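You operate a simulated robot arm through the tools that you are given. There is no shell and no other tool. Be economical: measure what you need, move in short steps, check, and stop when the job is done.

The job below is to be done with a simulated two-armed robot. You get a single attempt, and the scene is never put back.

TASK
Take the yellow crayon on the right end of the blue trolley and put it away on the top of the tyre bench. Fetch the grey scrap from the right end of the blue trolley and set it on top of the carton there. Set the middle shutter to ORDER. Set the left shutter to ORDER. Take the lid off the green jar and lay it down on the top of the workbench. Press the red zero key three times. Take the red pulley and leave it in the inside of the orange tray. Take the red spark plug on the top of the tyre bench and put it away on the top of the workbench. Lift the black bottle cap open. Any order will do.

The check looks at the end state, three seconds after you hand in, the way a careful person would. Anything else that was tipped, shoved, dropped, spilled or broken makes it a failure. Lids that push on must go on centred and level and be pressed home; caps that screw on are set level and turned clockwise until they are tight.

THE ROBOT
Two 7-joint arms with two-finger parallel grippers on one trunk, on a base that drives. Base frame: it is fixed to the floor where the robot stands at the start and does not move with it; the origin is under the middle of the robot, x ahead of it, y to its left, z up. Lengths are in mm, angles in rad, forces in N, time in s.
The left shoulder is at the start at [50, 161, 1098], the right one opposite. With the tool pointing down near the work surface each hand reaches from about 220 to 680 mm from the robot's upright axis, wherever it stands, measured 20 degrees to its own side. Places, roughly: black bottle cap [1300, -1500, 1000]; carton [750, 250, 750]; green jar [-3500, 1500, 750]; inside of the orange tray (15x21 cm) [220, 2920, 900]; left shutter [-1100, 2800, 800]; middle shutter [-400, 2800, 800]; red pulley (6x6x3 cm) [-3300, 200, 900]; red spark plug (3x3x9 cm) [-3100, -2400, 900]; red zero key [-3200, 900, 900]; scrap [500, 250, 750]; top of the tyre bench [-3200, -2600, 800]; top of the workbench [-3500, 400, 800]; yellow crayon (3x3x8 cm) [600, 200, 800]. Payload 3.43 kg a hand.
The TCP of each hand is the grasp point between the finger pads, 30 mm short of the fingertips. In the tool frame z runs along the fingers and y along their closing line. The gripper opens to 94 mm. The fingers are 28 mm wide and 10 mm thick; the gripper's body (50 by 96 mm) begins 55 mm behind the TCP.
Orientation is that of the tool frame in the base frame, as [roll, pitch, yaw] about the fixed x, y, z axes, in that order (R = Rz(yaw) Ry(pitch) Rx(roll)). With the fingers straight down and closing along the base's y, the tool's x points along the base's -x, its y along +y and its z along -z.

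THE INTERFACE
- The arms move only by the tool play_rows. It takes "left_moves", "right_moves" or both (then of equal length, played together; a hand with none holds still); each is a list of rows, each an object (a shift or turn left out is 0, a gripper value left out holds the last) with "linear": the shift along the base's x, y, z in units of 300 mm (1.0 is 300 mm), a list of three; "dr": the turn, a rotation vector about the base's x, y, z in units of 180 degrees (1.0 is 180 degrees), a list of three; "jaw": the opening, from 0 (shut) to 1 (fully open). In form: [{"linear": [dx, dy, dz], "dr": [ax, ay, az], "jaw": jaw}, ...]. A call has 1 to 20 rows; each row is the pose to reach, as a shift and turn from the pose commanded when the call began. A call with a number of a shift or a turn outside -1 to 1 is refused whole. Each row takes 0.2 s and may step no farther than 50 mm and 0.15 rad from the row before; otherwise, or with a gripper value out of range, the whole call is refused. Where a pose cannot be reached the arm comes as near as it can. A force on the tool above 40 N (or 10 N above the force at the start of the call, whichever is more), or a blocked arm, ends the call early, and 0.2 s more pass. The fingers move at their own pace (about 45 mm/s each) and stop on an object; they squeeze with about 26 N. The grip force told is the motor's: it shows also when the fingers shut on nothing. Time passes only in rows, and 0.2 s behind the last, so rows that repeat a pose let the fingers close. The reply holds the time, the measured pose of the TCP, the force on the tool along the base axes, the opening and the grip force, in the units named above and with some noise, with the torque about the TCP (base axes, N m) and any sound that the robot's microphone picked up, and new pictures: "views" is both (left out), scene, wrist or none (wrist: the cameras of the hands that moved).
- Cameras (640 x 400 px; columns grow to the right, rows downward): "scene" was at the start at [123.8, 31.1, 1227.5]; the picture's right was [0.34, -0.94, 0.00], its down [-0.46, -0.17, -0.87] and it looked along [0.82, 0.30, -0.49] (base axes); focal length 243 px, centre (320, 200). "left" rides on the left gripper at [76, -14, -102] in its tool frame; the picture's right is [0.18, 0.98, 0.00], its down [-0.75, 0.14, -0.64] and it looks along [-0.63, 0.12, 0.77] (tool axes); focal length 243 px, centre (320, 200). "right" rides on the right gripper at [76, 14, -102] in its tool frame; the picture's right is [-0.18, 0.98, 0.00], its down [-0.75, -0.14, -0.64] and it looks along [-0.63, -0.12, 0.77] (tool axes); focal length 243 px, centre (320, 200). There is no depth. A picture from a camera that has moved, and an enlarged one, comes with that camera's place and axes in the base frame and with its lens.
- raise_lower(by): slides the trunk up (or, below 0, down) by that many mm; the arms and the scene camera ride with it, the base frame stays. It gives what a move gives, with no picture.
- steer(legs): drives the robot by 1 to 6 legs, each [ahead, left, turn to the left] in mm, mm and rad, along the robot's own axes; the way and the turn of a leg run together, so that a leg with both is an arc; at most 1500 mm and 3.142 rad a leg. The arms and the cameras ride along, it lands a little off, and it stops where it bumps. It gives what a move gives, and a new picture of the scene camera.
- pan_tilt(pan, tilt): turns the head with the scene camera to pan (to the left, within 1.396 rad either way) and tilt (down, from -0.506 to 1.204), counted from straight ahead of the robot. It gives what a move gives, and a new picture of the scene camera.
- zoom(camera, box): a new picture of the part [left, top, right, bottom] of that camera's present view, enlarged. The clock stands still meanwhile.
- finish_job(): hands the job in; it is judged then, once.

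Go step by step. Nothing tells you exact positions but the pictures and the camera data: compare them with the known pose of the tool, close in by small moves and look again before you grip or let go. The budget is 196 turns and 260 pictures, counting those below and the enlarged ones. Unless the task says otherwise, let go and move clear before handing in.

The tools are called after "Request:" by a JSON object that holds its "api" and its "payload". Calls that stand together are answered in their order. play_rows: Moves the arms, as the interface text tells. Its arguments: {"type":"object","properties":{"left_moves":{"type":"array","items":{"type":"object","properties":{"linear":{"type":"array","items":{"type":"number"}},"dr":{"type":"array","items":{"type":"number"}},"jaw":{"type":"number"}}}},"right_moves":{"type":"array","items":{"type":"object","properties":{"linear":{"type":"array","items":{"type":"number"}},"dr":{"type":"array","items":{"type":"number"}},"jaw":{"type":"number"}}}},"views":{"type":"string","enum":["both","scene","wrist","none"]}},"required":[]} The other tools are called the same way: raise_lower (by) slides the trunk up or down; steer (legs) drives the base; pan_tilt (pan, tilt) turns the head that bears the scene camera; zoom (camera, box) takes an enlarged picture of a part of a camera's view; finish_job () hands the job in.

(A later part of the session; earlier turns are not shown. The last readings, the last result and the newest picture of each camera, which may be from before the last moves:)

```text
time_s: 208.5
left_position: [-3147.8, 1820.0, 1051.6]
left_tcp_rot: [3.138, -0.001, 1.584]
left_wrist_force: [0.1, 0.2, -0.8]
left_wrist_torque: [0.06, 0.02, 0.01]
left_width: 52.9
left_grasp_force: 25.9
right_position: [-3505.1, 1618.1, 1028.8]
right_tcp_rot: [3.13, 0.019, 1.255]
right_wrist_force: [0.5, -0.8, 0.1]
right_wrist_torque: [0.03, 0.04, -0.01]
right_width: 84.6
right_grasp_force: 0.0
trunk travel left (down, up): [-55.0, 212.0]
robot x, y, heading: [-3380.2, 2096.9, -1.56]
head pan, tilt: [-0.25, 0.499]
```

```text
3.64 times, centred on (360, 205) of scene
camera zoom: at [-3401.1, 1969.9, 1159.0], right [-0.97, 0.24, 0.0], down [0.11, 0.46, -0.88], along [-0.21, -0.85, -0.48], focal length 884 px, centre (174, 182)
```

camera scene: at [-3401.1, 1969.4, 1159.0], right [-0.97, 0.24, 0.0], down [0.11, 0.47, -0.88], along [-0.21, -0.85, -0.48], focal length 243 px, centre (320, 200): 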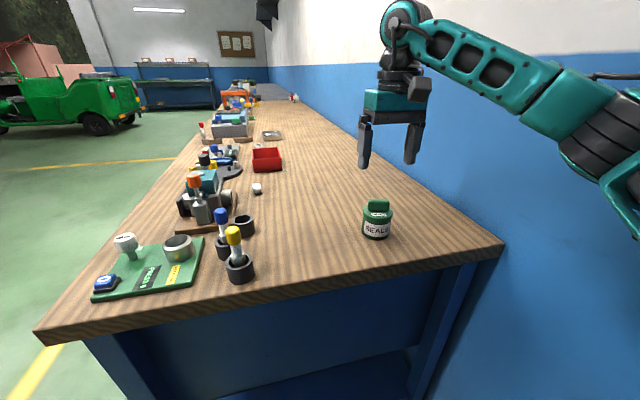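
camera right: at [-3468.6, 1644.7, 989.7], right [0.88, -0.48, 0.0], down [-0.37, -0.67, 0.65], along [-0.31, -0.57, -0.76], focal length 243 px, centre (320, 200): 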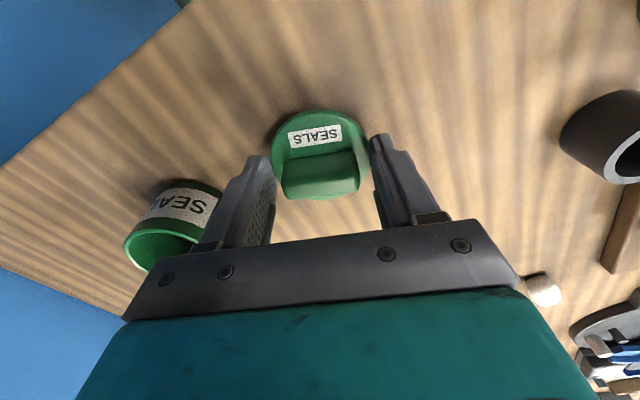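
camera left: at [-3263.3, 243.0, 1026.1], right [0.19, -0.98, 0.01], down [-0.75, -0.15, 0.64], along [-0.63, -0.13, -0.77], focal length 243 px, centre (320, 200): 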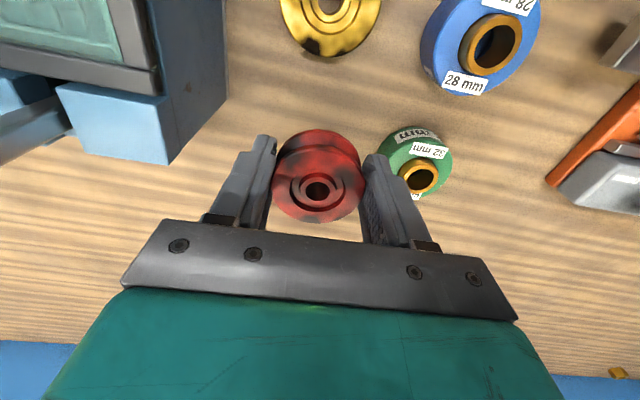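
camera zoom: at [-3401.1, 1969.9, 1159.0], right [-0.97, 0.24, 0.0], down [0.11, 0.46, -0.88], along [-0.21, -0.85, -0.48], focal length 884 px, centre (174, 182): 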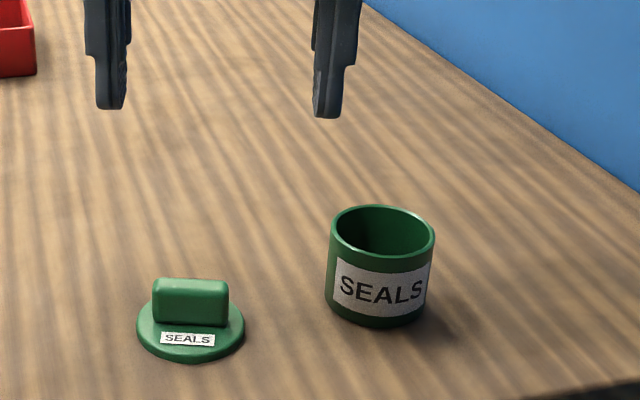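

The lid lies flat beside the jar. I'll retract and drive out toward the shutters on the +y wall.

Request:
{"api": "play_rows", "payload": {"right_moves": [{"linear": [0, 0.13, 0.03], "dr": [0, 0, 0.035]}, {"linear": [0, 0.28, 0.06], "dr": [0, 0, 0.07]}, {"linear": [0, 0.42, 0.06], "dr": [-0.004, -0.004, 0.102], "jaw": 0.3}, {"linear": [0, 0.57, 0.06], "dr": [-0.004, -0.004, 0.102]}, {"linear": [0, 0.72, 0.06], "dr": [-0.004, -0.004, 0.102]}, {"linear": [0, 0.8, 0.06], "dr": [-0.004, -0.004, 0.102]}], "views": "none"}}

Request:
{"api": "steer", "payload": {"legs": [[0, 1300, 0], [0, 700, 0], [0, 0, 1.571], [0, 0, 1.55]]}}

Request:
{"api": "pan_tilt", "payload": {"pan": -0.3, "tilt": 0.35}}

```text
time_s: 209.9
left_position: [-3147.7, 1819.6, 1052.3]
left_tcp_rot: [3.138, -0.002, 1.584]
left_wrist_force: [-0.4, -0.1, -1.7]
left_wrist_torque: [0.0, 0.01, 0.0]
left_width: 52.7
left_grasp_force: 26.4
right_position: [-3505.7, 1862.0, 1048.6]
right_tcp_rot: [3.117, 0.031, 1.576]
right_wrist_force: [-0.9, 0.5, -0.1]
right_wrist_torque: [0.0, -0.02, 0.0]
right_width: 28.1
right_grasp_force: 0.1
trunk travel left (down, up): [-55.0, 212.0]
robot x, y, heading: [-3376.4, 2099.7, -1.562]
head pan, tilt: [-0.25, 0.499]
```

```text
time_s: 235.4
left_position: [-1556.6, 2381.1, 1050.9]
left_tcp_rot: [3.139, -0.001, -1.642]
left_wrist_force: [0.2, -0.5, -1.1]
left_wrist_torque: [0.0, 0.0, 0.01]
left_width: 52.3
left_grasp_force: 25.9
right_position: [-1203.7, 2310.6, 1047.3]
right_tcp_rot: [3.117, 0.028, -1.648]
right_wrist_force: [-0.2, -1.0, 0.1]
right_wrist_torque: [0.01, 0.03, -0.03]
right_width: 28.1
right_grasp_force: 0.1
trunk travel left (down, up): [-55.0, 212.0]
robot x, y, heading: [-1346.4, 2084.1, 1.499]
head pan, tilt: [-0.25, 0.499]
camera scene: at [-1318.8, 2211.3, 1159.0], right [0.95, -0.32, 0.0], down [-0.15, -0.45, -0.88], along [0.28, 0.83, -0.48], focal length 243 px, centre (320, 200)
```

scene: 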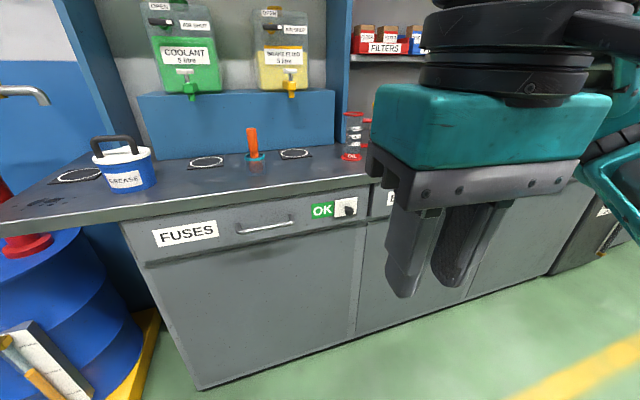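

```text
time_s: 236.2
left_position: [-1556.1, 2381.1, 1051.4]
left_tcp_rot: [3.137, -0.001, -1.642]
left_wrist_force: [0.6, 0.2, -1.3]
left_wrist_torque: [-0.02, 0.01, 0.0]
left_width: 52.5
left_grasp_force: 25.8
right_position: [-1202.7, 2311.4, 1047.3]
right_tcp_rot: [3.116, 0.031, -1.648]
right_wrist_force: [0.1, -0.7, 0.4]
right_wrist_torque: [0.01, -0.02, 0.05]
right_width: 28.2
right_grasp_force: 0.0
trunk travel left (down, up): [-55.0, 212.0]
robot x, y, heading: [-1348.5, 2084.8, 1.501]
head pan, tilt: [-0.3, 0.351]
camera scene: at [-1313.7, 2211.7, 1172.6], right [0.93, -0.36, 0.0], down [-0.12, -0.32, -0.94], along [0.34, 0.87, -0.34], focal length 243 px, centre (320, 200)
```

scene: 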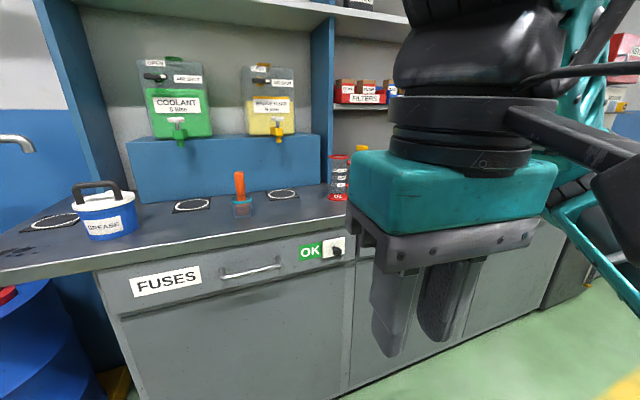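

The FUSES drawer carries the left shutter, showing "OK" with a knob at its right end. Zooming in.

Request:
{"api": "zoom", "payload": {"camera": "scene", "box": [280, 225, 370, 275]}}

```text
7.11 times, centred on (325, 250) of scene
camera zoom: at [-1313.7, 2211.7, 1172.6], right [0.93, -0.36, 0.0], down [-0.12, -0.32, -0.94], along [0.34, 0.87, -0.34], focal length 1728 px, centre (284, -156)
```

zoom: 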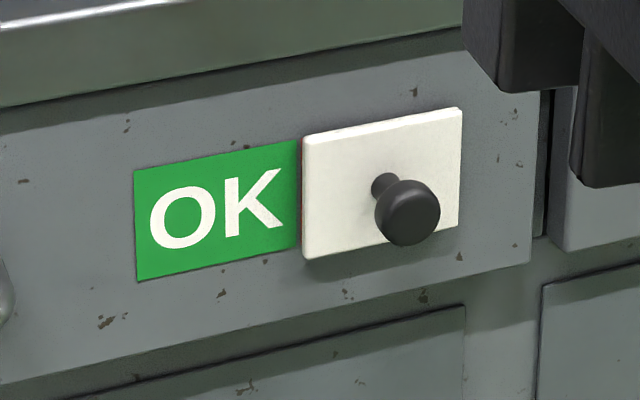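

The shutter is a white plate with a knob that slides left to uncover ORDER. I'll square up to the cabinet, then pitch the right hand horizontal to grip the knob.

Request:
{"api": "steer", "payload": {"legs": [[0, -50, 0.07], [90, 0, 0]]}}

Request:
{"api": "play_rows", "payload": {"right_moves": [{"linear": [0, -0.02, -0.05], "dr": [0.045, 0, 0]}, {"linear": [0, -0.04, -0.1], "dr": [0.09, 0, 0]}, {"linear": [0, -0.06, -0.17], "dr": [0.135, 0, 0]}, {"linear": [0, -0.08, -0.24], "dr": [0.18, 0, 0]}, {"linear": [0, -0.1, -0.31], "dr": [0.225, 0, 0]}, {"linear": [0, -0.1, -0.38], "dr": [0.27, 0, 0]}, {"linear": [0, -0.1, -0.45], "dr": [0.315, 0, 0]}, {"linear": [0, -0.1, -0.52], "dr": [0.36, 0, 0]}, {"linear": [0, -0.1, -0.59], "dr": [0.405, 0, 0]}, {"linear": [0, -0.1, -0.66], "dr": [0.45, 0, 0]}, {"linear": [0, -0.1, -0.73], "dr": [0.49, 0, 0]}]}}

```text
time_s: 238.0
left_position: [-1526.1, 2456.7, 1051.6]
left_tcp_rot: [3.137, -0.001, -1.57]
left_wrist_force: [0.1, -0.8, -0.1]
left_wrist_torque: [0.0, 0.02, 0.01]
left_width: 52.3
left_grasp_force: 26.2
right_position: [-1169.4, 2410.8, 1047.2]
right_tcp_rot: [3.117, 0.029, -1.579]
right_wrist_force: [0.3, 0.6, 0.1]
right_wrist_torque: [-0.01, 0.02, 0.0]
right_width: 28.2
right_grasp_force: 0.1
trunk travel left (down, up): [-55.0, 212.0]
robot x, y, heading: [-1296.1, 2175.1, 1.571]
head pan, tilt: [-0.3, 0.351]
camera scene: at [-1271.9, 2304.1, 1172.6], right [0.95, -0.3, 0.0], down [-0.1, -0.33, -0.94], along [0.28, 0.9, -0.34], focal length 243 px, centre (320, 200)
```

scene: 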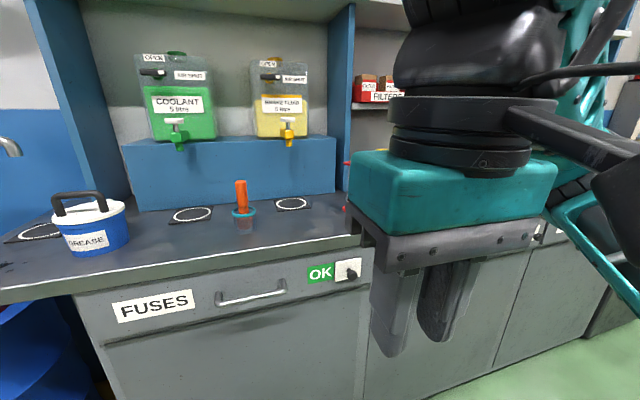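

```text
time_s: 238.7
left_position: [-1525.7, 2456.0, 1050.4]
left_tcp_rot: [3.137, -0.003, -1.571]
left_wrist_force: [-0.6, 0.3, 0.5]
left_wrist_torque: [-0.02, 0.0, 0.03]
left_width: 52.4
left_grasp_force: 25.7
right_position: [-1171.8, 2401.4, 1022.3]
right_tcp_rot: [3.115, 0.342, -1.575]
right_wrist_force: [-1.1, 0.3, 2.6]
right_wrist_torque: [-0.22, -0.02, -0.07]
right_width: 27.9
right_grasp_force: 0.1
right hand out of reach, approached as far as the arm can: row 3
trunk travel left (down, up): [-55.0, 212.0]
robot x, y, heading: [-1302.1, 2174.6, 1.567]
head pan, tilt: [-0.3, 0.351]
stopped in row 3 (right hand): the force on the tool passed its limit at 89 N (the readings are from after the stop); the commanded pose is now the measured one
camera scene: at [-1272.0, 2303.8, 1172.7], right [0.95, -0.3, 0.0], down [-0.1, -0.33, -0.94], along [0.28, 0.9, -0.34], focal length 243 px, centre (320, 200)
camera right: at [-1183.2, 2295.8, 1093.8], right [-0.98, 0.17, 0.09], down [0.16, 0.5, 0.85], along [0.1, 0.85, -0.51], focal length 243 px, centre (320, 200)
```

scene: 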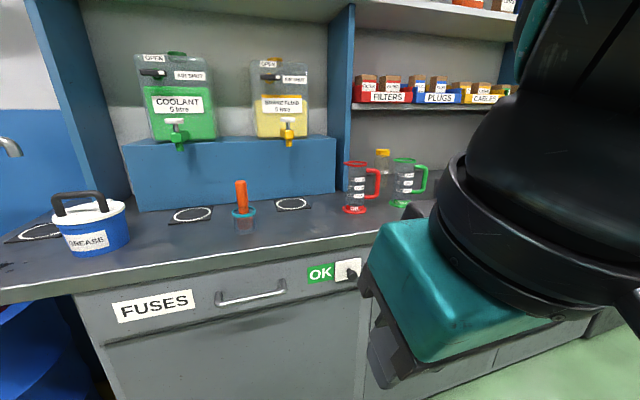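
right: 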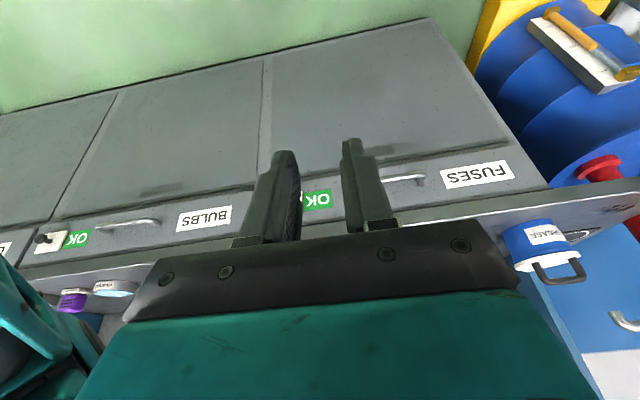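

The arm is too folded to pitch here. The knob triangulates to about [-1025,2805,760]. I'll extend the hand forward and right first, then pitch.

Request:
{"api": "play_rows", "payload": {"right_moves": [{"linear": [0.1, 0.12, 0]}, {"linear": [0.2, 0.24, 0]}, {"linear": [0.3, 0.36, 0]}, {"linear": [0.38, 0.48, -0.03]}], "views": "none"}}

Request:
{"api": "play_rows", "payload": {"right_moves": [{"linear": [0, 0, -0.05], "dr": [0.04, 0, 0]}, {"linear": [0, 0, -0.1], "dr": [0.085, 0, 0]}, {"linear": [0, 0, -0.17], "dr": [0.13, 0, 0]}, {"linear": [0, 0, -0.24], "dr": [0.175, 0, 0]}, {"linear": [0, 0, -0.31], "dr": [0.22, 0, 0]}, {"linear": [0, 0, -0.38], "dr": [0.265, 0, 0]}, {"linear": [0, 0, -0.45], "dr": [0.31, 0, 0]}, {"linear": [0, 0, -0.52], "dr": [0.35, 0, 0]}, {"linear": [0, 0, -0.6], "dr": [0.385, 0, 0]}]}}

```text
time_s: 239.7
left_position: [-1524.5, 2455.5, 1051.2]
left_tcp_rot: [3.138, 0.0, -1.572]
left_wrist_force: [0.5, 0.9, 0.2]
left_wrist_torque: [0.0, 0.01, -0.04]
left_width: 52.2
left_grasp_force: 25.6
right_position: [-1059.0, 2548.5, 1012.6]
right_tcp_rot: [3.115, 0.341, -1.572]
right_wrist_force: [-0.6, -0.2, -0.3]
right_wrist_torque: [-0.01, -0.02, 0.01]
right_width: 28.2
right_grasp_force: 0.0
trunk travel left (down, up): [-55.0, 212.0]
robot x, y, heading: [-1299.3, 2175.5, 1.573]
head pan, tilt: [-0.3, 0.351]
```

```text
time_s: 241.7
left_position: [-1526.6, 2454.7, 1051.2]
left_tcp_rot: [3.139, -0.001, -1.572]
left_wrist_force: [0.6, 0.2, -1.1]
left_wrist_torque: [0.01, -0.04, -0.03]
left_width: 52.1
left_grasp_force: 26.2
right_position: [-1050.4, 2612.5, 901.6]
right_tcp_rot: [3.112, 1.1, -1.575]
right_wrist_force: [-0.1, 0.9, 0.6]
right_wrist_torque: [-0.04, 0.02, 0.03]
right_width: 28.1
right_grasp_force: 0.1
right hand out of reach, approached as far as the arm can: row 3, 4, 5, 6, 7, 8, 9
trunk travel left (down, up): [-55.0, 212.0]
robot x, y, heading: [-1298.0, 2178.4, 1.573]
head pan, tilt: [-0.3, 0.351]
camera scene: at [-1271.9, 2303.7, 1172.7], right [0.95, -0.3, 0.0], down [-0.1, -0.33, -0.94], along [0.28, 0.9, -0.34], focal length 243 px, centre (320, 200)
camera right: at [-1061.3, 2486.4, 881.0], right [-0.98, 0.06, 0.18], down [0.16, -0.23, 0.96], along [0.1, 0.97, 0.22], focal length 243 px, centre (320, 200)
```

scene: 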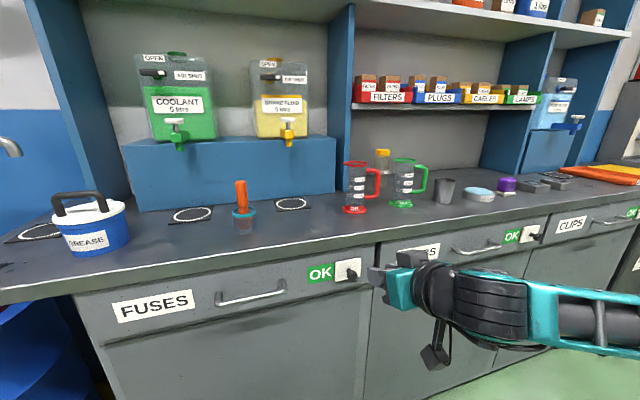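
right: 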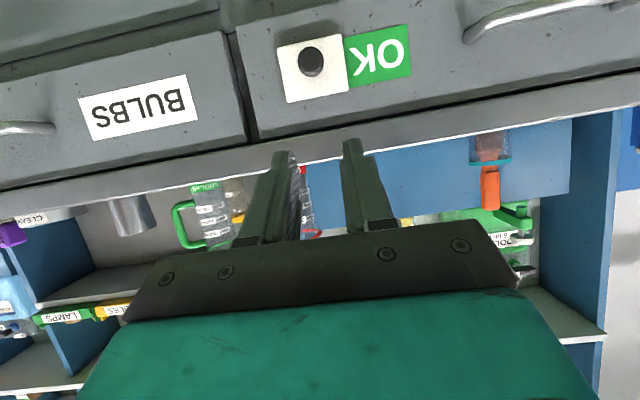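

The wrist view triangulates the knob to about [-1050,2750,801], with the worktop edge just above it. I'll lower the hand below the worktop level, then drive forward.

Request:
{"api": "play_rows", "payload": {"right_moves": [{"linear": [0, -0.1, -0.1], "jaw": 0.6}, {"linear": [0, -0.15, -0.23]}, {"linear": [0, -0.18, -0.3]}], "views": "none"}}

Request:
{"api": "steer", "payload": {"legs": [[100, 0, 0]]}}

```text
time_s: 242.5
left_position: [-1524.6, 2455.5, 1052.7]
left_tcp_rot: [3.138, -0.003, -1.57]
left_wrist_force: [-0.7, -0.9, -0.2]
left_wrist_torque: [-0.02, 0.01, -0.01]
left_width: 52.0
left_grasp_force: 26.5
right_position: [-1049.4, 2611.5, 893.8]
right_tcp_rot: [3.111, 1.104, -1.576]
right_wrist_force: [-0.2, 0.1, -0.3]
right_wrist_torque: [0.03, -0.01, -0.03]
right_width: 56.4
right_grasp_force: 0.0
right hand out of reach, approached as far as the arm can: row 1, 2, 3
trunk travel left (down, up): [-55.0, 212.0]
robot x, y, heading: [-1300.5, 2175.2, 1.572]
head pan, tilt: [-0.3, 0.351]
```

```text
time_s: 243.6
left_position: [-1526.2, 2555.3, 1051.2]
left_tcp_rot: [3.138, -0.002, -1.569]
left_wrist_force: [0.3, -0.6, -1.3]
left_wrist_torque: [-0.01, -0.02, 0.01]
left_width: 52.3
left_grasp_force: 26.4
right_position: [-1049.7, 2711.0, 893.6]
right_tcp_rot: [3.112, 1.103, -1.574]
right_wrist_force: [-1.3, -0.6, -0.6]
right_wrist_torque: [-0.02, 0.0, 0.02]
right_width: 56.6
right_grasp_force: 0.0
trunk travel left (down, up): [-55.0, 212.0]
robot x, y, heading: [-1296.9, 2276.0, 1.569]
head pan, tilt: [-0.3, 0.351]
camera scene: at [-1272.1, 2403.4, 1172.6], right [0.96, -0.3, 0.0], down [-0.1, -0.33, -0.94], along [0.28, 0.9, -0.34], focal length 243 px, centre (320, 200)
```

scene: 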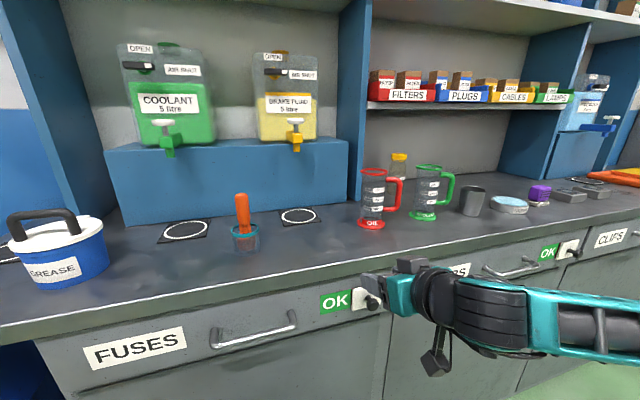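

The hand didn't lower because of a joint limit. I'll back 50 mm, lower the trunk fully, and retry lowering with a bit more downward tilt.

Request:
{"api": "steer", "payload": {"legs": [[-60, 0, 0]]}}

Request:
{"api": "raise_lower", "payload": {"by": -53}}

Request:
{"api": "play_rows", "payload": {"right_moves": [{"linear": [0, 0, -0.03], "dr": [-0.03, 0, 0]}, {"linear": [0, 0, -0.06], "dr": [-0.06, 0, 0]}, {"linear": [0, 0, -0.08], "dr": [-0.08, 0, 0]}]}}

```text
time_s: 244.6
left_position: [-1525.9, 2495.9, 1053.8]
left_tcp_rot: [3.138, -0.002, -1.569]
left_wrist_force: [0.7, 0.5, -0.3]
left_wrist_torque: [0.01, -0.01, -0.01]
left_width: 52.2
left_grasp_force: 26.2
right_position: [-1049.6, 2650.6, 893.9]
right_tcp_rot: [3.112, 1.103, -1.574]
right_wrist_force: [-0.6, 0.0, 0.2]
right_wrist_torque: [0.0, 0.03, 0.03]
right_width: 56.3
right_grasp_force: 0.0
trunk travel left (down, up): [-55.0, 212.0]
robot x, y, heading: [-1300.4, 2219.2, 1.574]
head pan, tilt: [-0.3, 0.351]
camera scene: at [-1272.0, 2344.0, 1172.7], right [0.96, -0.3, 0.0], down [-0.1, -0.33, -0.94], along [0.28, 0.9, -0.34], focal length 243 px, centre (320, 200)
```

scene: 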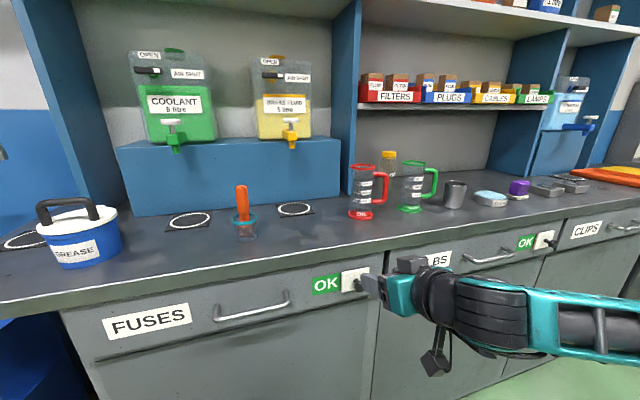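

```text
time_s: 245.5
left_position: [-1526.1, 2495.9, 999.4]
left_tcp_rot: [3.138, -0.001, -1.567]
left_wrist_force: [-0.1, -0.3, -0.4]
left_wrist_torque: [-0.01, -0.02, -0.02]
left_width: 52.2
left_grasp_force: 25.3
right_position: [-1049.6, 2651.1, 839.7]
right_tcp_rot: [3.111, 1.103, -1.574]
right_wrist_force: [-0.3, 0.1, -0.4]
right_wrist_torque: [-0.02, -0.01, 0.03]
right_width: 56.6
right_grasp_force: 0.1
trunk travel left (down, up): [-2.0, 265.0]
robot x, y, heading: [-1299.2, 2217.6, 1.57]
head pan, tilt: [-0.3, 0.351]
```

```text
time_s: 246.3
left_position: [-1526.6, 2495.4, 997.9]
left_tcp_rot: [3.136, -0.001, -1.568]
left_wrist_force: [0.1, -1.0, -0.6]
left_wrist_torque: [-0.04, 0.03, 0.04]
left_width: 52.4
left_grasp_force: 25.7
right_position: [-1048.4, 2651.3, 815.1]
right_tcp_rot: [3.116, 0.851, -1.571]
right_wrist_force: [0.3, 0.0, -0.2]
right_wrist_torque: [0.03, -0.02, -0.03]
right_width: 56.3
right_grasp_force: 0.0
trunk travel left (down, up): [-2.0, 265.0]
robot x, y, heading: [-1297.6, 2213.4, 1.573]
head pan, tilt: [-0.3, 0.351]
camera scene: at [-1272.0, 2344.3, 1119.7], right [0.96, -0.3, 0.0], down [-0.1, -0.33, -0.94], along [0.28, 0.9, -0.34], focal length 243 px, centre (320, 200)
camera right: at [-1060.2, 2523.4, 827.0], right [-0.98, 0.1, 0.16], down [0.16, 0.02, 0.99], along [0.1, 0.99, -0.03], focal length 243 px, centre (320, 200)
```

scene: 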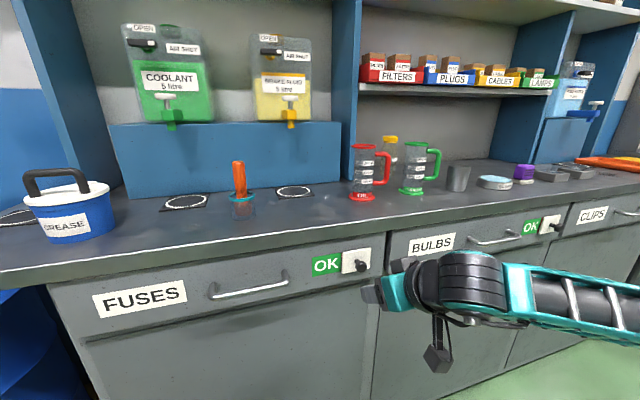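
right: 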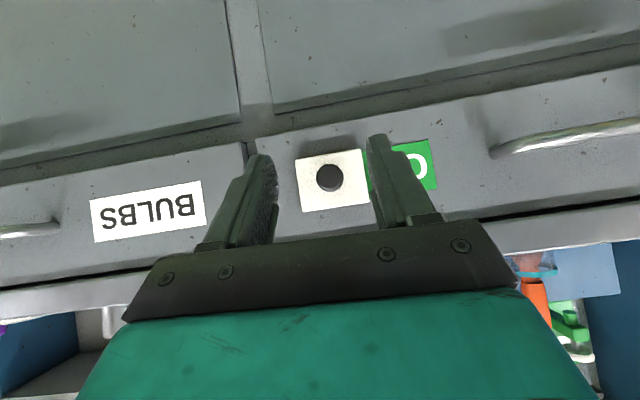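

Clear view: knob at about [-1049,2750,801]. Advancing the hand so the knob sits between the fingers.

Request:
{"api": "play_rows", "payload": {"right_moves": [{"linear": [0, 0.12, 0]}, {"linear": [0, 0.22, -0.01]}, {"linear": [0, 0.28, -0.013]}], "views": "wrist"}}

Request:
{"api": "zoom", "payload": {"camera": "scene", "box": [300, 230, 430, 320]}}

```text
time_s: 247.1
left_position: [-1526.5, 2495.1, 997.6]
left_tcp_rot: [3.138, -0.002, -1.571]
left_wrist_force: [-0.4, 0.6, -1.0]
left_wrist_torque: [0.01, 0.01, 0.03]
left_width: 52.1
left_grasp_force: 25.4
right_position: [-1049.1, 2738.2, 811.4]
right_tcp_rot: [3.113, 0.852, -1.573]
right_wrist_force: [0.1, -0.5, 0.1]
right_wrist_torque: [0.01, 0.04, -0.01]
right_width: 56.2
right_grasp_force: 0.1
trunk travel left (down, up): [-2.0, 265.0]
robot x, y, heading: [-1301.6, 2215.6, 1.571]
head pan, tilt: [-0.3, 0.351]
camera right: at [-1060.7, 2609.2, 823.5], right [-0.98, 0.1, 0.16], down [0.16, 0.02, 0.99], along [0.1, 0.99, -0.03], focal length 243 px, centre (320, 200)
```

right: 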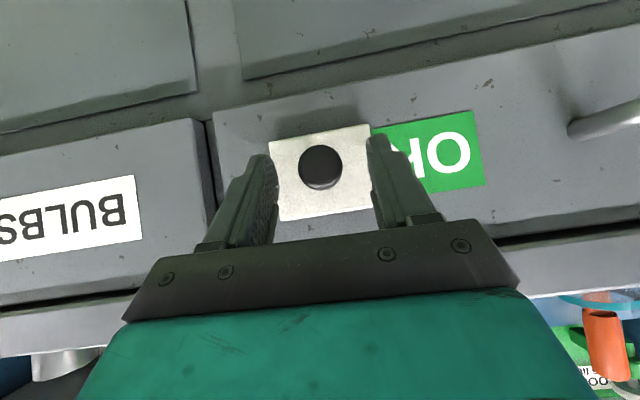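

```text
4.44 times, centred on (365, 275) of scene
camera zoom: at [-1272.0, 2344.3, 1119.7], right [0.96, -0.3, 0.0], down [-0.1, -0.33, -0.94], along [0.28, 0.9, -0.34], focal length 1080 px, centre (120, -133)
```

zoom: 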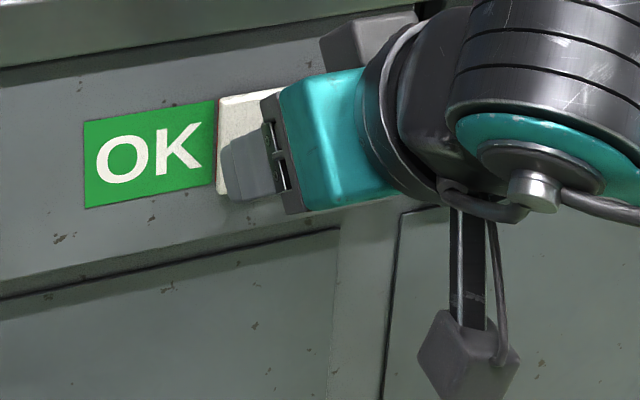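

Request:
{"api": "play_rows", "payload": {"right_moves": [{"linear": [0, 0.01, -0.002], "jaw": 0.45}, {"linear": [0, 0.01, -0.002], "jaw": 0.3}, {"linear": [0, 0.01, -0.002], "jaw": 0.1}, {"linear": [0, 0.01, -0.002], "jaw": 0.1}], "views": "wrist"}}

```text
time_s: 248.1
left_position: [-1525.8, 2496.8, 998.5]
left_tcp_rot: [3.138, -0.001, -1.569]
left_wrist_force: [-0.7, 0.0, 0.4]
left_wrist_torque: [-0.04, 0.04, 0.0]
left_width: 52.2
left_grasp_force: 26.2
right_position: [-1048.9, 2738.5, 811.5]
right_tcp_rot: [3.114, 0.851, -1.574]
right_wrist_force: [-0.9, -6.2, 1.2]
right_wrist_torque: [-0.1, 0.02, 0.04]
right_width: 24.9
right_grasp_force: 41.1
trunk travel left (down, up): [-2.0, 265.0]
robot x, y, heading: [-1297.2, 2212.6, 1.574]
head pan, tilt: [-0.3, 0.351]
camera right: at [-1060.9, 2611.3, 823.1], right [-0.98, 0.1, 0.16], down [0.16, 0.02, 0.99], along [0.1, 0.99, -0.03], focal length 243 px, centre (320, 200)
```

right: 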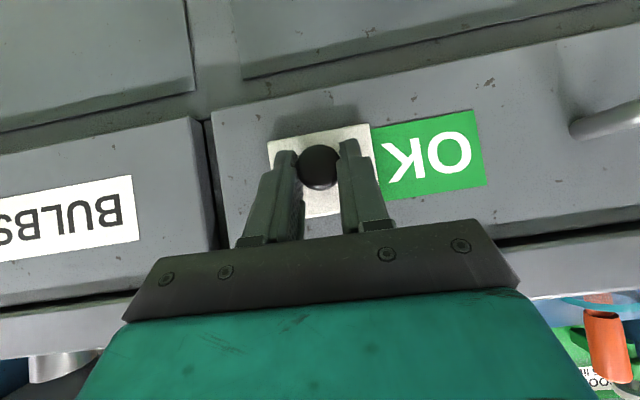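

Knob gripped. Sliding it toward -x.

Request:
{"api": "play_rows", "payload": {"right_moves": [{"linear": [-0.05, 0, 0]}, {"linear": [-0.1, 0, 0]}, {"linear": [-0.15, 0, 0]}, {"linear": [-0.2, 0, 0]}], "views": "wrist"}}

```text
time_s: 249.1
left_position: [-1525.6, 2496.8, 998.4]
left_tcp_rot: [3.139, -0.002, -1.569]
left_wrist_force: [-0.5, -1.5, -0.5]
left_wrist_torque: [0.0, -0.01, 0.01]
left_width: 52.2
left_grasp_force: 26.1
right_position: [-1109.6, 2739.2, 812.4]
right_tcp_rot: [3.114, 0.85, -1.574]
right_wrist_force: [-1.0, 0.0, -0.6]
right_wrist_torque: [0.33, -0.05, -0.06]
right_width: 24.5
right_grasp_force: 45.1
trunk travel left (down, up): [-2.0, 265.0]
robot x, y, heading: [-1297.0, 2211.4, 1.571]
head pan, tilt: [-0.3, 0.351]
camera right: at [-1120.9, 2611.2, 823.0], right [-0.98, 0.1, 0.16], down [0.16, 0.02, 0.99], along [0.1, 0.99, -0.03], focal length 243 px, centre (320, 200)
```

right: 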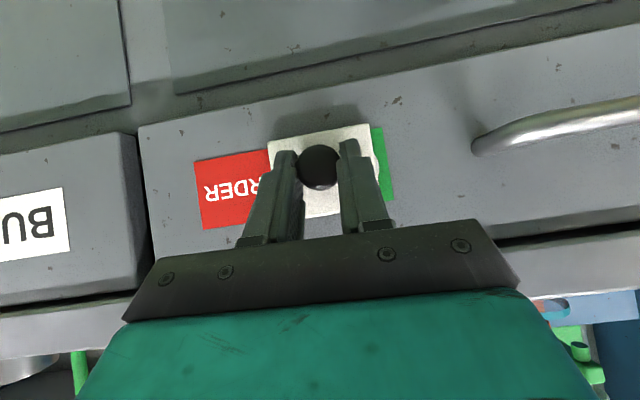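

ORDER is appearing; a strip of green remains. Sliding to the stop.

Request:
{"api": "play_rows", "payload": {"right_moves": [{"linear": [-0.02, 0, 0]}, {"linear": [-0.035, 0, 0]}, {"linear": [-0.05, 0, 0]}], "views": "wrist"}}

```text
time_s: 249.9
left_position: [-1524.7, 2496.4, 997.8]
left_tcp_rot: [3.139, -0.002, -1.571]
left_wrist_force: [-0.2, -0.1, -1.2]
left_wrist_torque: [0.0, -0.01, -0.01]
left_width: 52.0
left_grasp_force: 25.8
right_position: [-1120.5, 2738.2, 810.7]
right_tcp_rot: [3.117, 0.852, -1.579]
right_wrist_force: [13.7, -0.3, 4.4]
right_wrist_torque: [-0.49, -0.25, -0.12]
right_width: 24.6
right_grasp_force: 44.4
trunk travel left (down, up): [-2.0, 265.0]
robot x, y, heading: [-1300.3, 2215.9, 1.569]
head pan, tilt: [-0.3, 0.351]
camera right: at [-1132.8, 2611.1, 822.9], right [-0.98, 0.11, 0.15], down [0.16, 0.01, 0.99], along [0.11, 0.99, -0.03], focal length 243 px, centre (320, 200)
```

right: 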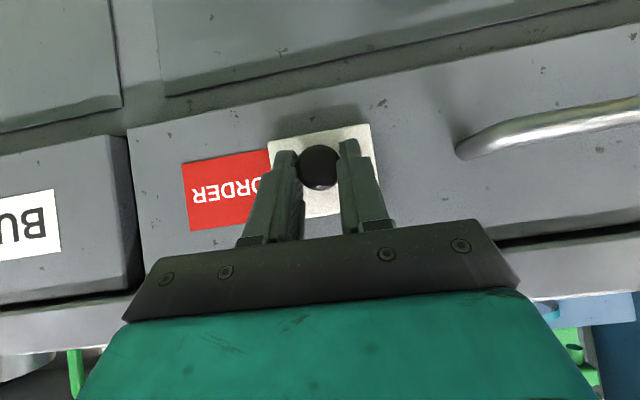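

At the stop with ORDER fully exposed. Releasing and backing off.

Request:
{"api": "play_rows", "payload": {"right_moves": [{"linear": [0.008, 0, 0]}, {"linear": [0.008, 0, 0], "jaw": 0.45}, {"linear": [0.008, 0, 0], "jaw": 0.6}, {"linear": [0.008, -0.1, 0.01]}, {"linear": [0.008, -0.22, 0.013]}, {"linear": [0.008, -0.3, 0.013]}], "views": "wrist"}}

```text
time_s: 251.3
left_position: [-1526.1, 2496.4, 998.0]
left_tcp_rot: [3.138, -0.002, -1.569]
left_wrist_force: [0.2, 0.1, -1.1]
left_wrist_torque: [-0.02, 0.03, 0.0]
left_width: 52.3
left_grasp_force: 26.1
right_position: [-1122.1, 2648.1, 816.4]
right_tcp_rot: [3.114, 0.853, -1.574]
right_wrist_force: [-0.9, 0.2, 0.1]
right_wrist_torque: [-0.04, 0.02, 0.0]
right_width: 56.6
right_grasp_force: 0.0
trunk travel left (down, up): [-2.0, 265.0]
robot x, y, heading: [-1301.7, 2218.8, 1.57]
head pan, tilt: [-0.3, 0.351]
camera right: at [-1133.2, 2520.7, 827.4], right [-0.98, 0.1, 0.16], down [0.16, 0.02, 0.99], along [0.1, 0.99, -0.03], focal length 243 px, centre (320, 200)
```

right: 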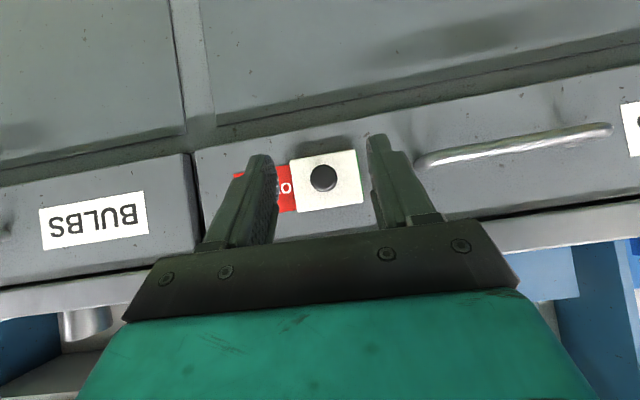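

Next, the middle (BULBS) shutter, whose knob should be near x=-400. Sliding right with extra clearance.

Request:
{"api": "steer", "payload": {"legs": [[-60, 0, 0], [0, -722, 0]]}}

Request:
{"api": "zoom", "payload": {"camera": "right", "box": [0, 0, 640, 400]}}

```text
time_s: 258.7
left_position: [-793.8, 2434.6, 998.7]
left_tcp_rot: [3.138, -0.002, -1.581]
left_wrist_force: [0.7, 0.0, 0.2]
left_wrist_torque: [0.02, -0.02, 0.02]
left_width: 51.9
left_grasp_force: 26.3
right_position: [-387.5, 2582.2, 817.5]
right_tcp_rot: [3.115, 0.851, -1.587]
right_wrist_force: [0.7, -0.1, 0.1]
right_wrist_torque: [-0.04, 0.03, -0.02]
right_width: 56.0
right_grasp_force: 0.1
trunk travel left (down, up): [-2.0, 265.0]
robot x, y, heading: [-566.4, 2150.3, 1.561]
head pan, tilt: [-0.3, 0.351]
camera scene: at [-541.5, 2279.4, 1119.7], right [0.95, -0.31, 0.0], down [-0.11, -0.33, -0.94], along [0.29, 0.89, -0.34], focal length 243 px, centre (320, 200)
```

scene: 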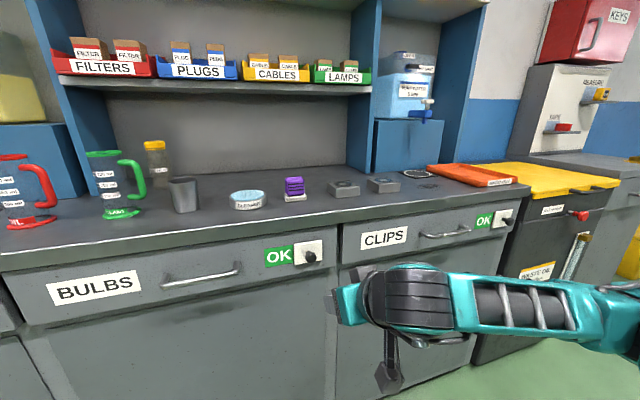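

```text
1.00 times, centred on (320, 200) of right (not enlarged: the box is as wide or as high as the picture)
camera zoom: at [-400.6, 2454.5, 827.4], right [-0.98, 0.12, 0.16], down [0.16, 0.01, 0.99], along [0.11, 0.99, -0.03], focal length 243 px, centre (320, 200)
```

zoom: 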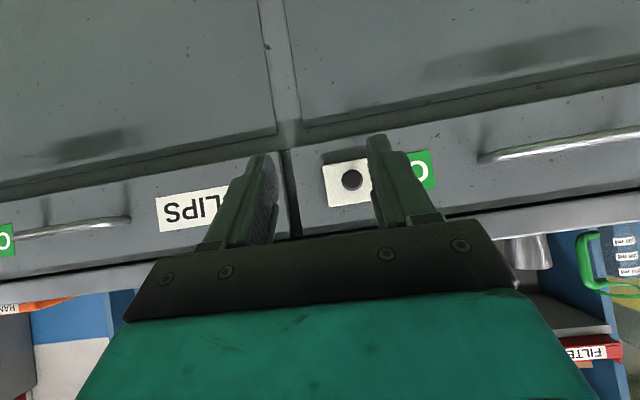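

Three shutters: FUSES, BULBS, CLIPS. The middle one is BULBS, with its knob at about [-410,2755,800]. Driving 65 mm ahead, then advancing the hand.

Request:
{"api": "steer", "payload": {"legs": [[65, 0, 0.01]]}}

Request:
{"api": "play_rows", "payload": {"right_moves": [{"linear": [-0.05, 0, 0]}, {"linear": [-0.075, 0.08, 0]}, {"linear": [-0.075, 0.16, -0.01]}], "views": "wrist"}}

```text
time_s: 259.7
left_position: [-796.8, 2496.1, 998.5]
left_tcp_rot: [3.139, -0.002, -1.575]
left_wrist_force: [-0.4, -0.1, -0.7]
left_wrist_torque: [0.0, -0.04, 0.04]
left_width: 52.2
left_grasp_force: 25.7
right_position: [-391.1, 2646.2, 815.2]
right_tcp_rot: [3.114, 0.853, -1.578]
right_wrist_force: [-0.2, -0.3, 0.0]
right_wrist_torque: [0.0, -0.02, -0.02]
right_width: 56.6
right_grasp_force: 0.0
trunk travel left (down, up): [-2.0, 265.0]
robot x, y, heading: [-570.1, 2214.8, 1.564]
head pan, tilt: [-0.3, 0.351]
camera scene: at [-541.9, 2342.8, 1119.6], right [0.95, -0.3, 0.0], down [-0.1, -0.33, -0.94], along [0.28, 0.9, -0.34], focal length 243 px, centre (320, 200)
```

scene: 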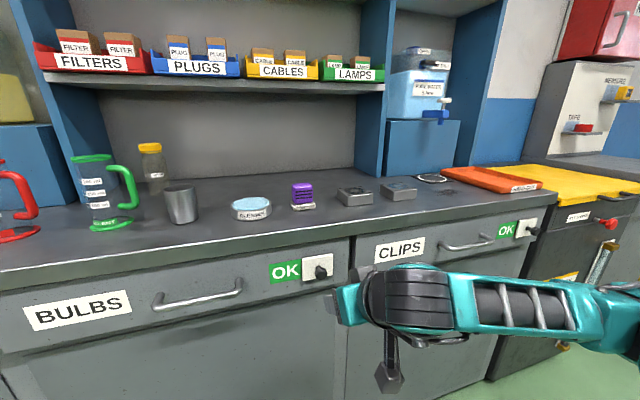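

```text
time_s: 260.5
left_position: [-795.0, 2495.7, 997.6]
left_tcp_rot: [3.138, -0.001, -1.574]
left_wrist_force: [0.7, 0.1, -1.1]
left_wrist_torque: [0.02, -0.02, -0.03]
left_width: 52.0
left_grasp_force: 26.1
right_position: [-412.3, 2692.7, 813.4]
right_tcp_rot: [3.113, 0.852, -1.578]
right_wrist_force: [0.9, 0.1, 1.0]
right_wrist_torque: [0.02, 0.0, 0.01]
right_width: 56.3
right_grasp_force: 0.1
trunk travel left (down, up): [-2.0, 265.0]
robot x, y, heading: [-568.5, 2214.5, 1.564]
head pan, tilt: [-0.3, 0.351]
camera right: at [-424.3, 2566.3, 824.2], right [-0.98, 0.11, 0.16], down [0.16, 0.02, 0.99], along [0.1, 0.99, -0.03], focal length 243 px, centre (320, 200)
```

right: 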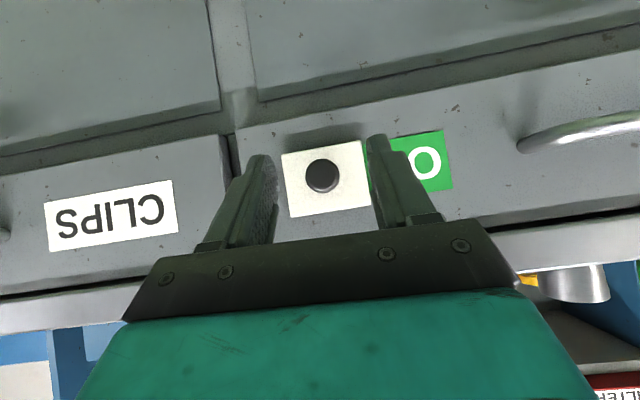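

Request:
{"api": "play_rows", "payload": {"right_moves": [{"linear": [0, 0.1, -0.004]}, {"linear": [0, 0.155, -0.007]}, {"linear": [0, 0.155, -0.007], "jaw": 0.45}, {"linear": [0, 0.155, -0.007], "jaw": 0.3}, {"linear": [0, 0.155, -0.007], "jaw": 0.1}, {"linear": [0, 0.155, -0.007], "jaw": 0.1}], "views": "wrist"}}

```text
time_s: 261.9
left_position: [-795.3, 2494.5, 998.3]
left_tcp_rot: [3.137, -0.001, -1.576]
left_wrist_force: [-0.9, 0.4, -0.9]
left_wrist_torque: [0.02, -0.01, 0.0]
left_width: 52.1
left_grasp_force: 26.0
right_position: [-414.6, 2739.4, 811.0]
right_tcp_rot: [3.113, 0.852, -1.577]
right_wrist_force: [0.7, -10.3, 1.3]
right_wrist_torque: [-0.14, 0.02, 0.01]
right_width: 24.9
right_grasp_force: 38.8
trunk travel left (down, up): [-2.0, 265.0]
robot x, y, heading: [-568.6, 2210.8, 1.569]
head pan, tilt: [-0.3, 0.351]
camera right: at [-426.0, 2611.5, 821.9], right [-0.98, 0.11, 0.16], down [0.16, 0.02, 0.99], along [0.1, 0.99, -0.03], focal length 243 px, centre (320, 200)
```

right: 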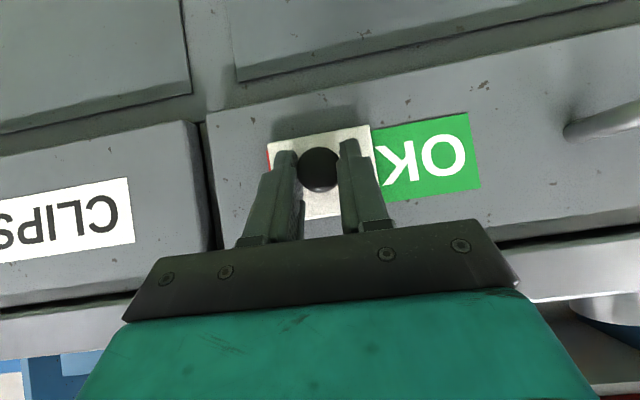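

Gripped. Sliding toward -x to the stop (about 70 mm).

Request:
{"api": "play_rows", "payload": {"right_moves": [{"linear": [-0.05, 0, 0]}, {"linear": [-0.1, 0, 0]}, {"linear": [-0.15, 0, 0]}, {"linear": [-0.2, 0, 0]}, {"linear": [-0.22, 0, 0]}, {"linear": [-0.235, 0, 0]}, {"linear": [-0.245, 0, 0]}], "views": "wrist"}}

```text
time_s: 263.5
left_position: [-792.9, 2493.9, 999.8]
left_tcp_rot: [3.138, 0.001, -1.576]
left_wrist_force: [0.0, -0.7, -0.8]
left_wrist_torque: [0.0, 0.04, 0.0]
left_width: 52.2
left_grasp_force: 26.2
right_position: [-480.3, 2738.6, 811.3]
right_tcp_rot: [3.12, 0.848, -1.585]
right_wrist_force: [25.4, -24.2, -1.9]
right_wrist_torque: [-0.29, -0.17, -0.3]
right_width: 24.5
right_grasp_force: 44.9
trunk travel left (down, up): [-2.0, 265.0]
robot x, y, heading: [-570.0, 2217.3, 1.565]
head pan, tilt: [-0.3, 0.351]
camera right: at [-494.4, 2612.0, 822.1], right [-0.98, 0.12, 0.15], down [0.15, 0.02, 0.99], along [0.12, 0.99, -0.03], focal length 243 px, centre (320, 200)
```

right: 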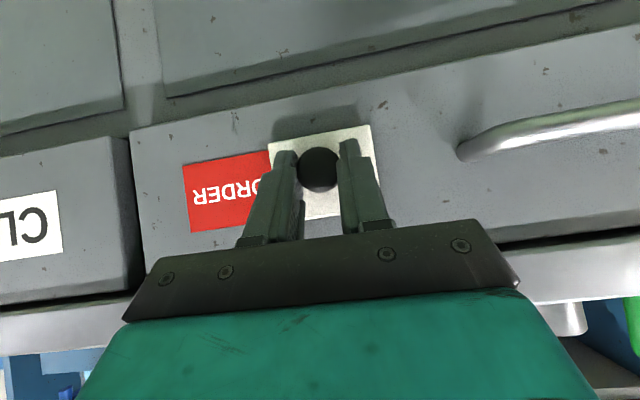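

At the stop with ORDER showing. Releasing and backing off, then looking toward the orange tray.

Request:
{"api": "play_rows", "payload": {"right_moves": [{"linear": [0.015, -0.01, 0]}, {"linear": [0.015, -0.01, 0], "jaw": 0.45}, {"linear": [0.015, -0.01, 0], "jaw": 0.6}, {"linear": [0.015, -0.1, 0.01]}, {"linear": [0.015, -0.22, 0.013]}, {"linear": [0.015, -0.35, 0.013]}], "views": "wrist"}}

Request:
{"api": "steer", "payload": {"legs": [[-150, 0, 0]]}}

```text
time_s: 264.9
left_position: [-794.7, 2494.9, 999.1]
left_tcp_rot: [3.139, -0.001, -1.574]
left_wrist_force: [0.2, -0.3, 0.1]
left_wrist_torque: [-0.02, 0.0, 0.01]
left_width: 52.1
left_grasp_force: 26.0
right_position: [-484.9, 2634.9, 816.0]
right_tcp_rot: [3.112, 0.852, -1.579]
right_wrist_force: [-0.5, 0.3, 0.1]
right_wrist_torque: [0.01, 0.04, 0.02]
right_width: 56.2
right_grasp_force: 0.1
trunk travel left (down, up): [-2.0, 265.0]
robot x, y, heading: [-570.1, 2215.5, 1.564]
head pan, tilt: [-0.3, 0.351]
camera right: at [-496.2, 2506.4, 826.9], right [-0.98, 0.11, 0.16], down [0.16, 0.02, 0.99], along [0.1, 0.99, -0.03], focal length 243 px, centre (320, 200)
```

right: 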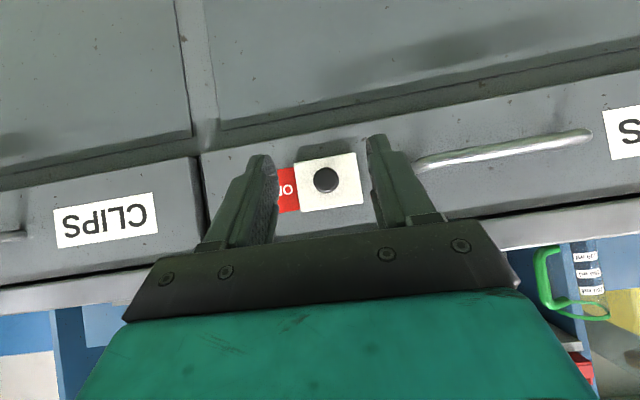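

```text
time_s: 266.3
left_position: [-796.3, 2346.6, 997.7]
left_tcp_rot: [3.14, 0.0, -1.575]
left_wrist_force: [0.4, 0.1, -0.7]
left_wrist_torque: [0.02, 0.04, 0.0]
left_width: 51.9
left_grasp_force: 25.7
right_position: [-484.9, 2485.6, 816.3]
right_tcp_rot: [3.113, 0.852, -1.578]
right_wrist_force: [-0.6, -0.5, 0.2]
right_wrist_torque: [-0.01, 0.02, 0.01]
right_width: 56.7
right_grasp_force: 0.0
trunk travel left (down, up): [-2.0, 265.0]
robot x, y, heading: [-570.7, 2064.4, 1.567]
head pan, tilt: [-0.3, 0.351]
camera scene: at [-542.7, 2193.6, 1119.7], right [0.95, -0.3, 0.0], down [-0.1, -0.33, -0.94], along [0.28, 0.9, -0.34], focal length 243 px, centre (320, 200)
```

scene: 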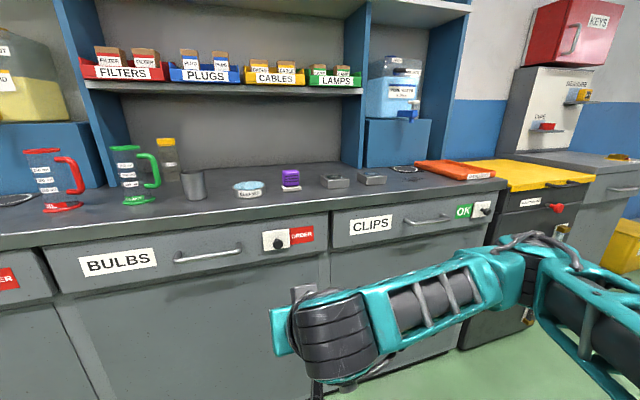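

Both shutters read ORDER. I'll restore the right hand to pointing down and tucked, raise the trunk, and slide toward the tray.

Request:
{"api": "play_rows", "payload": {"right_moves": [{"linear": [0, 0, 0.1], "dr": [-0.045, 0, 0]}, {"linear": [0, 0, 0.22], "dr": [-0.09, 0, 0]}, {"linear": [0, 0, 0.35], "dr": [-0.135, 0, 0]}, {"linear": [0.05, 0, 0.48], "dr": [-0.18, 0, 0]}, {"linear": [0.1, -0.05, 0.6], "dr": [-0.225, 0, 0]}, {"linear": [0.1, -0.15, 0.7], "dr": [-0.27, 0, 0]}, {"linear": [0.1, -0.28, 0.7], "dr": [-0.27, 0, 0]}, {"linear": [0.1, -0.4, 0.7], "dr": [-0.27, 0, 0], "jaw": 0.2}], "views": "none"}}

Request:
{"api": "raise_lower", "payload": {"by": 60}}

Request:
{"api": "steer", "payload": {"legs": [[0, -950, 0]]}}

Request:
{"api": "pan_tilt", "payload": {"pan": 0.2, "tilt": 0.45}}

```text
time_s: 268.1
left_position: [-796.3, 2346.5, 998.8]
left_tcp_rot: [3.138, -0.001, -1.574]
left_wrist_force: [0.9, -0.9, -1.3]
left_wrist_torque: [0.0, -0.03, 0.0]
left_width: 52.0
left_grasp_force: 26.4
right_position: [-456.3, 2364.2, 1024.0]
right_tcp_rot: [3.119, 0.002, -1.575]
right_wrist_force: [0.6, -0.4, -0.5]
right_wrist_torque: [0.0, -0.01, -0.01]
right_width: 21.5
right_grasp_force: 0.0
trunk travel left (down, up): [-2.0, 265.0]
robot x, y, heading: [-565.4, 2064.5, 1.561]
head pan, tilt: [-0.3, 0.351]
```

```text
time_s: 269.1
left_position: [-796.1, 2347.2, 1059.2]
left_tcp_rot: [3.14, -0.002, -1.573]
left_wrist_force: [0.5, -1.0, -0.5]
left_wrist_torque: [0.0, -0.01, -0.01]
left_width: 52.3
left_grasp_force: 26.0
right_position: [-455.1, 2365.2, 1084.7]
right_tcp_rot: [3.119, 0.001, -1.578]
right_wrist_force: [0.7, 0.4, -0.1]
right_wrist_torque: [0.0, 0.0, -0.03]
right_width: 18.9
right_grasp_force: 0.1
trunk travel left (down, up): [-62.0, 205.0]
robot x, y, heading: [-569.2, 2064.8, 1.567]
head pan, tilt: [-0.3, 0.351]
```

```text
time_s: 278.1
left_position: [196.1, 2342.1, 1057.9]
left_tcp_rot: [3.138, -0.002, -1.577]
left_wrist_force: [0.0, -1.3, -0.9]
left_wrist_torque: [-0.03, 0.01, 0.0]
left_width: 51.9
left_grasp_force: 25.9
right_position: [535.8, 2357.9, 1085.8]
right_tcp_rot: [3.119, 0.004, -1.578]
right_wrist_force: [-0.1, 0.2, 0.5]
right_wrist_torque: [0.01, -0.01, 0.01]
right_width: 19.0
right_grasp_force: 0.1
trunk travel left (down, up): [-62.0, 205.0]
robot x, y, heading: [427.4, 2056.9, 1.562]
head pan, tilt: [-0.3, 0.351]
camera scene: at [449.0, 2188.1, 1179.7], right [0.95, -0.3, 0.0], down [-0.1, -0.33, -0.94], along [0.28, 0.9, -0.34], focal length 243 px, centre (320, 200)
```

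scene: 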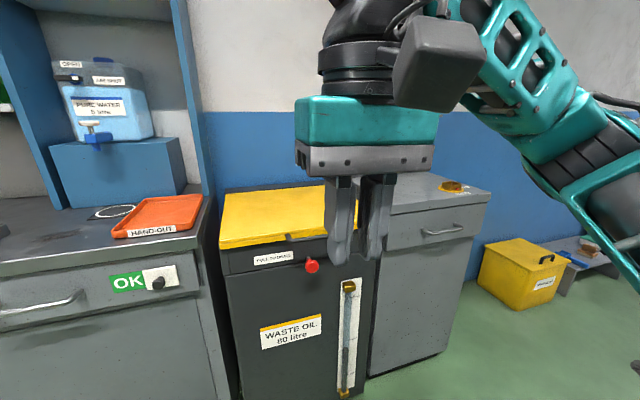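

```text
time_s: 279.0
left_position: [195.7, 2342.4, 1058.5]
left_tcp_rot: [3.137, -0.003, -1.577]
left_wrist_force: [1.3, 0.1, 0.3]
left_wrist_torque: [0.03, 0.01, 0.02]
left_width: 52.1
left_grasp_force: 25.8
right_position: [535.0, 2358.9, 1085.1]
right_tcp_rot: [3.119, 0.003, -1.578]
right_wrist_force: [-0.4, 0.6, 0.2]
right_wrist_torque: [0.01, -0.03, -0.01]
right_width: 18.7
right_grasp_force: 0.1
trunk travel left (down, up): [-62.0, 205.0]
robot x, y, heading: [423.6, 2062.6, 1.562]
head pan, tilt: [0.201, 0.45]
camera scene: at [403.2, 2189.5, 1170.5], right [0.98, 0.19, 0.0], down [0.08, -0.43, -0.9], along [-0.17, 0.88, -0.44], focal length 243 px, centre (320, 200)
```

scene: 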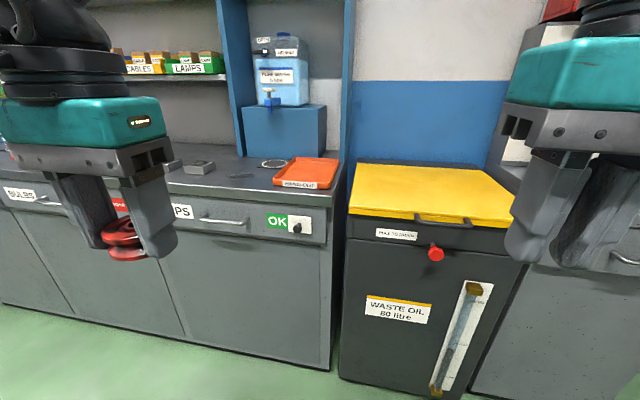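

Request:
{"api": "zoom", "payload": {"camera": "scene", "box": [230, 130, 370, 250]}}

```text
3.33 times, centred on (300, 190) of scene
camera zoom: at [403.2, 2189.5, 1170.5], right [0.98, 0.19, 0.0], down [0.08, -0.43, -0.9], along [-0.17, 0.88, -0.44], focal length 810 px, centre (387, 233)
```

zoom: 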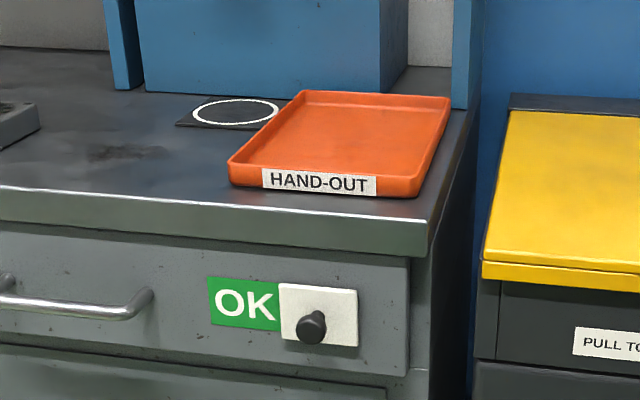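

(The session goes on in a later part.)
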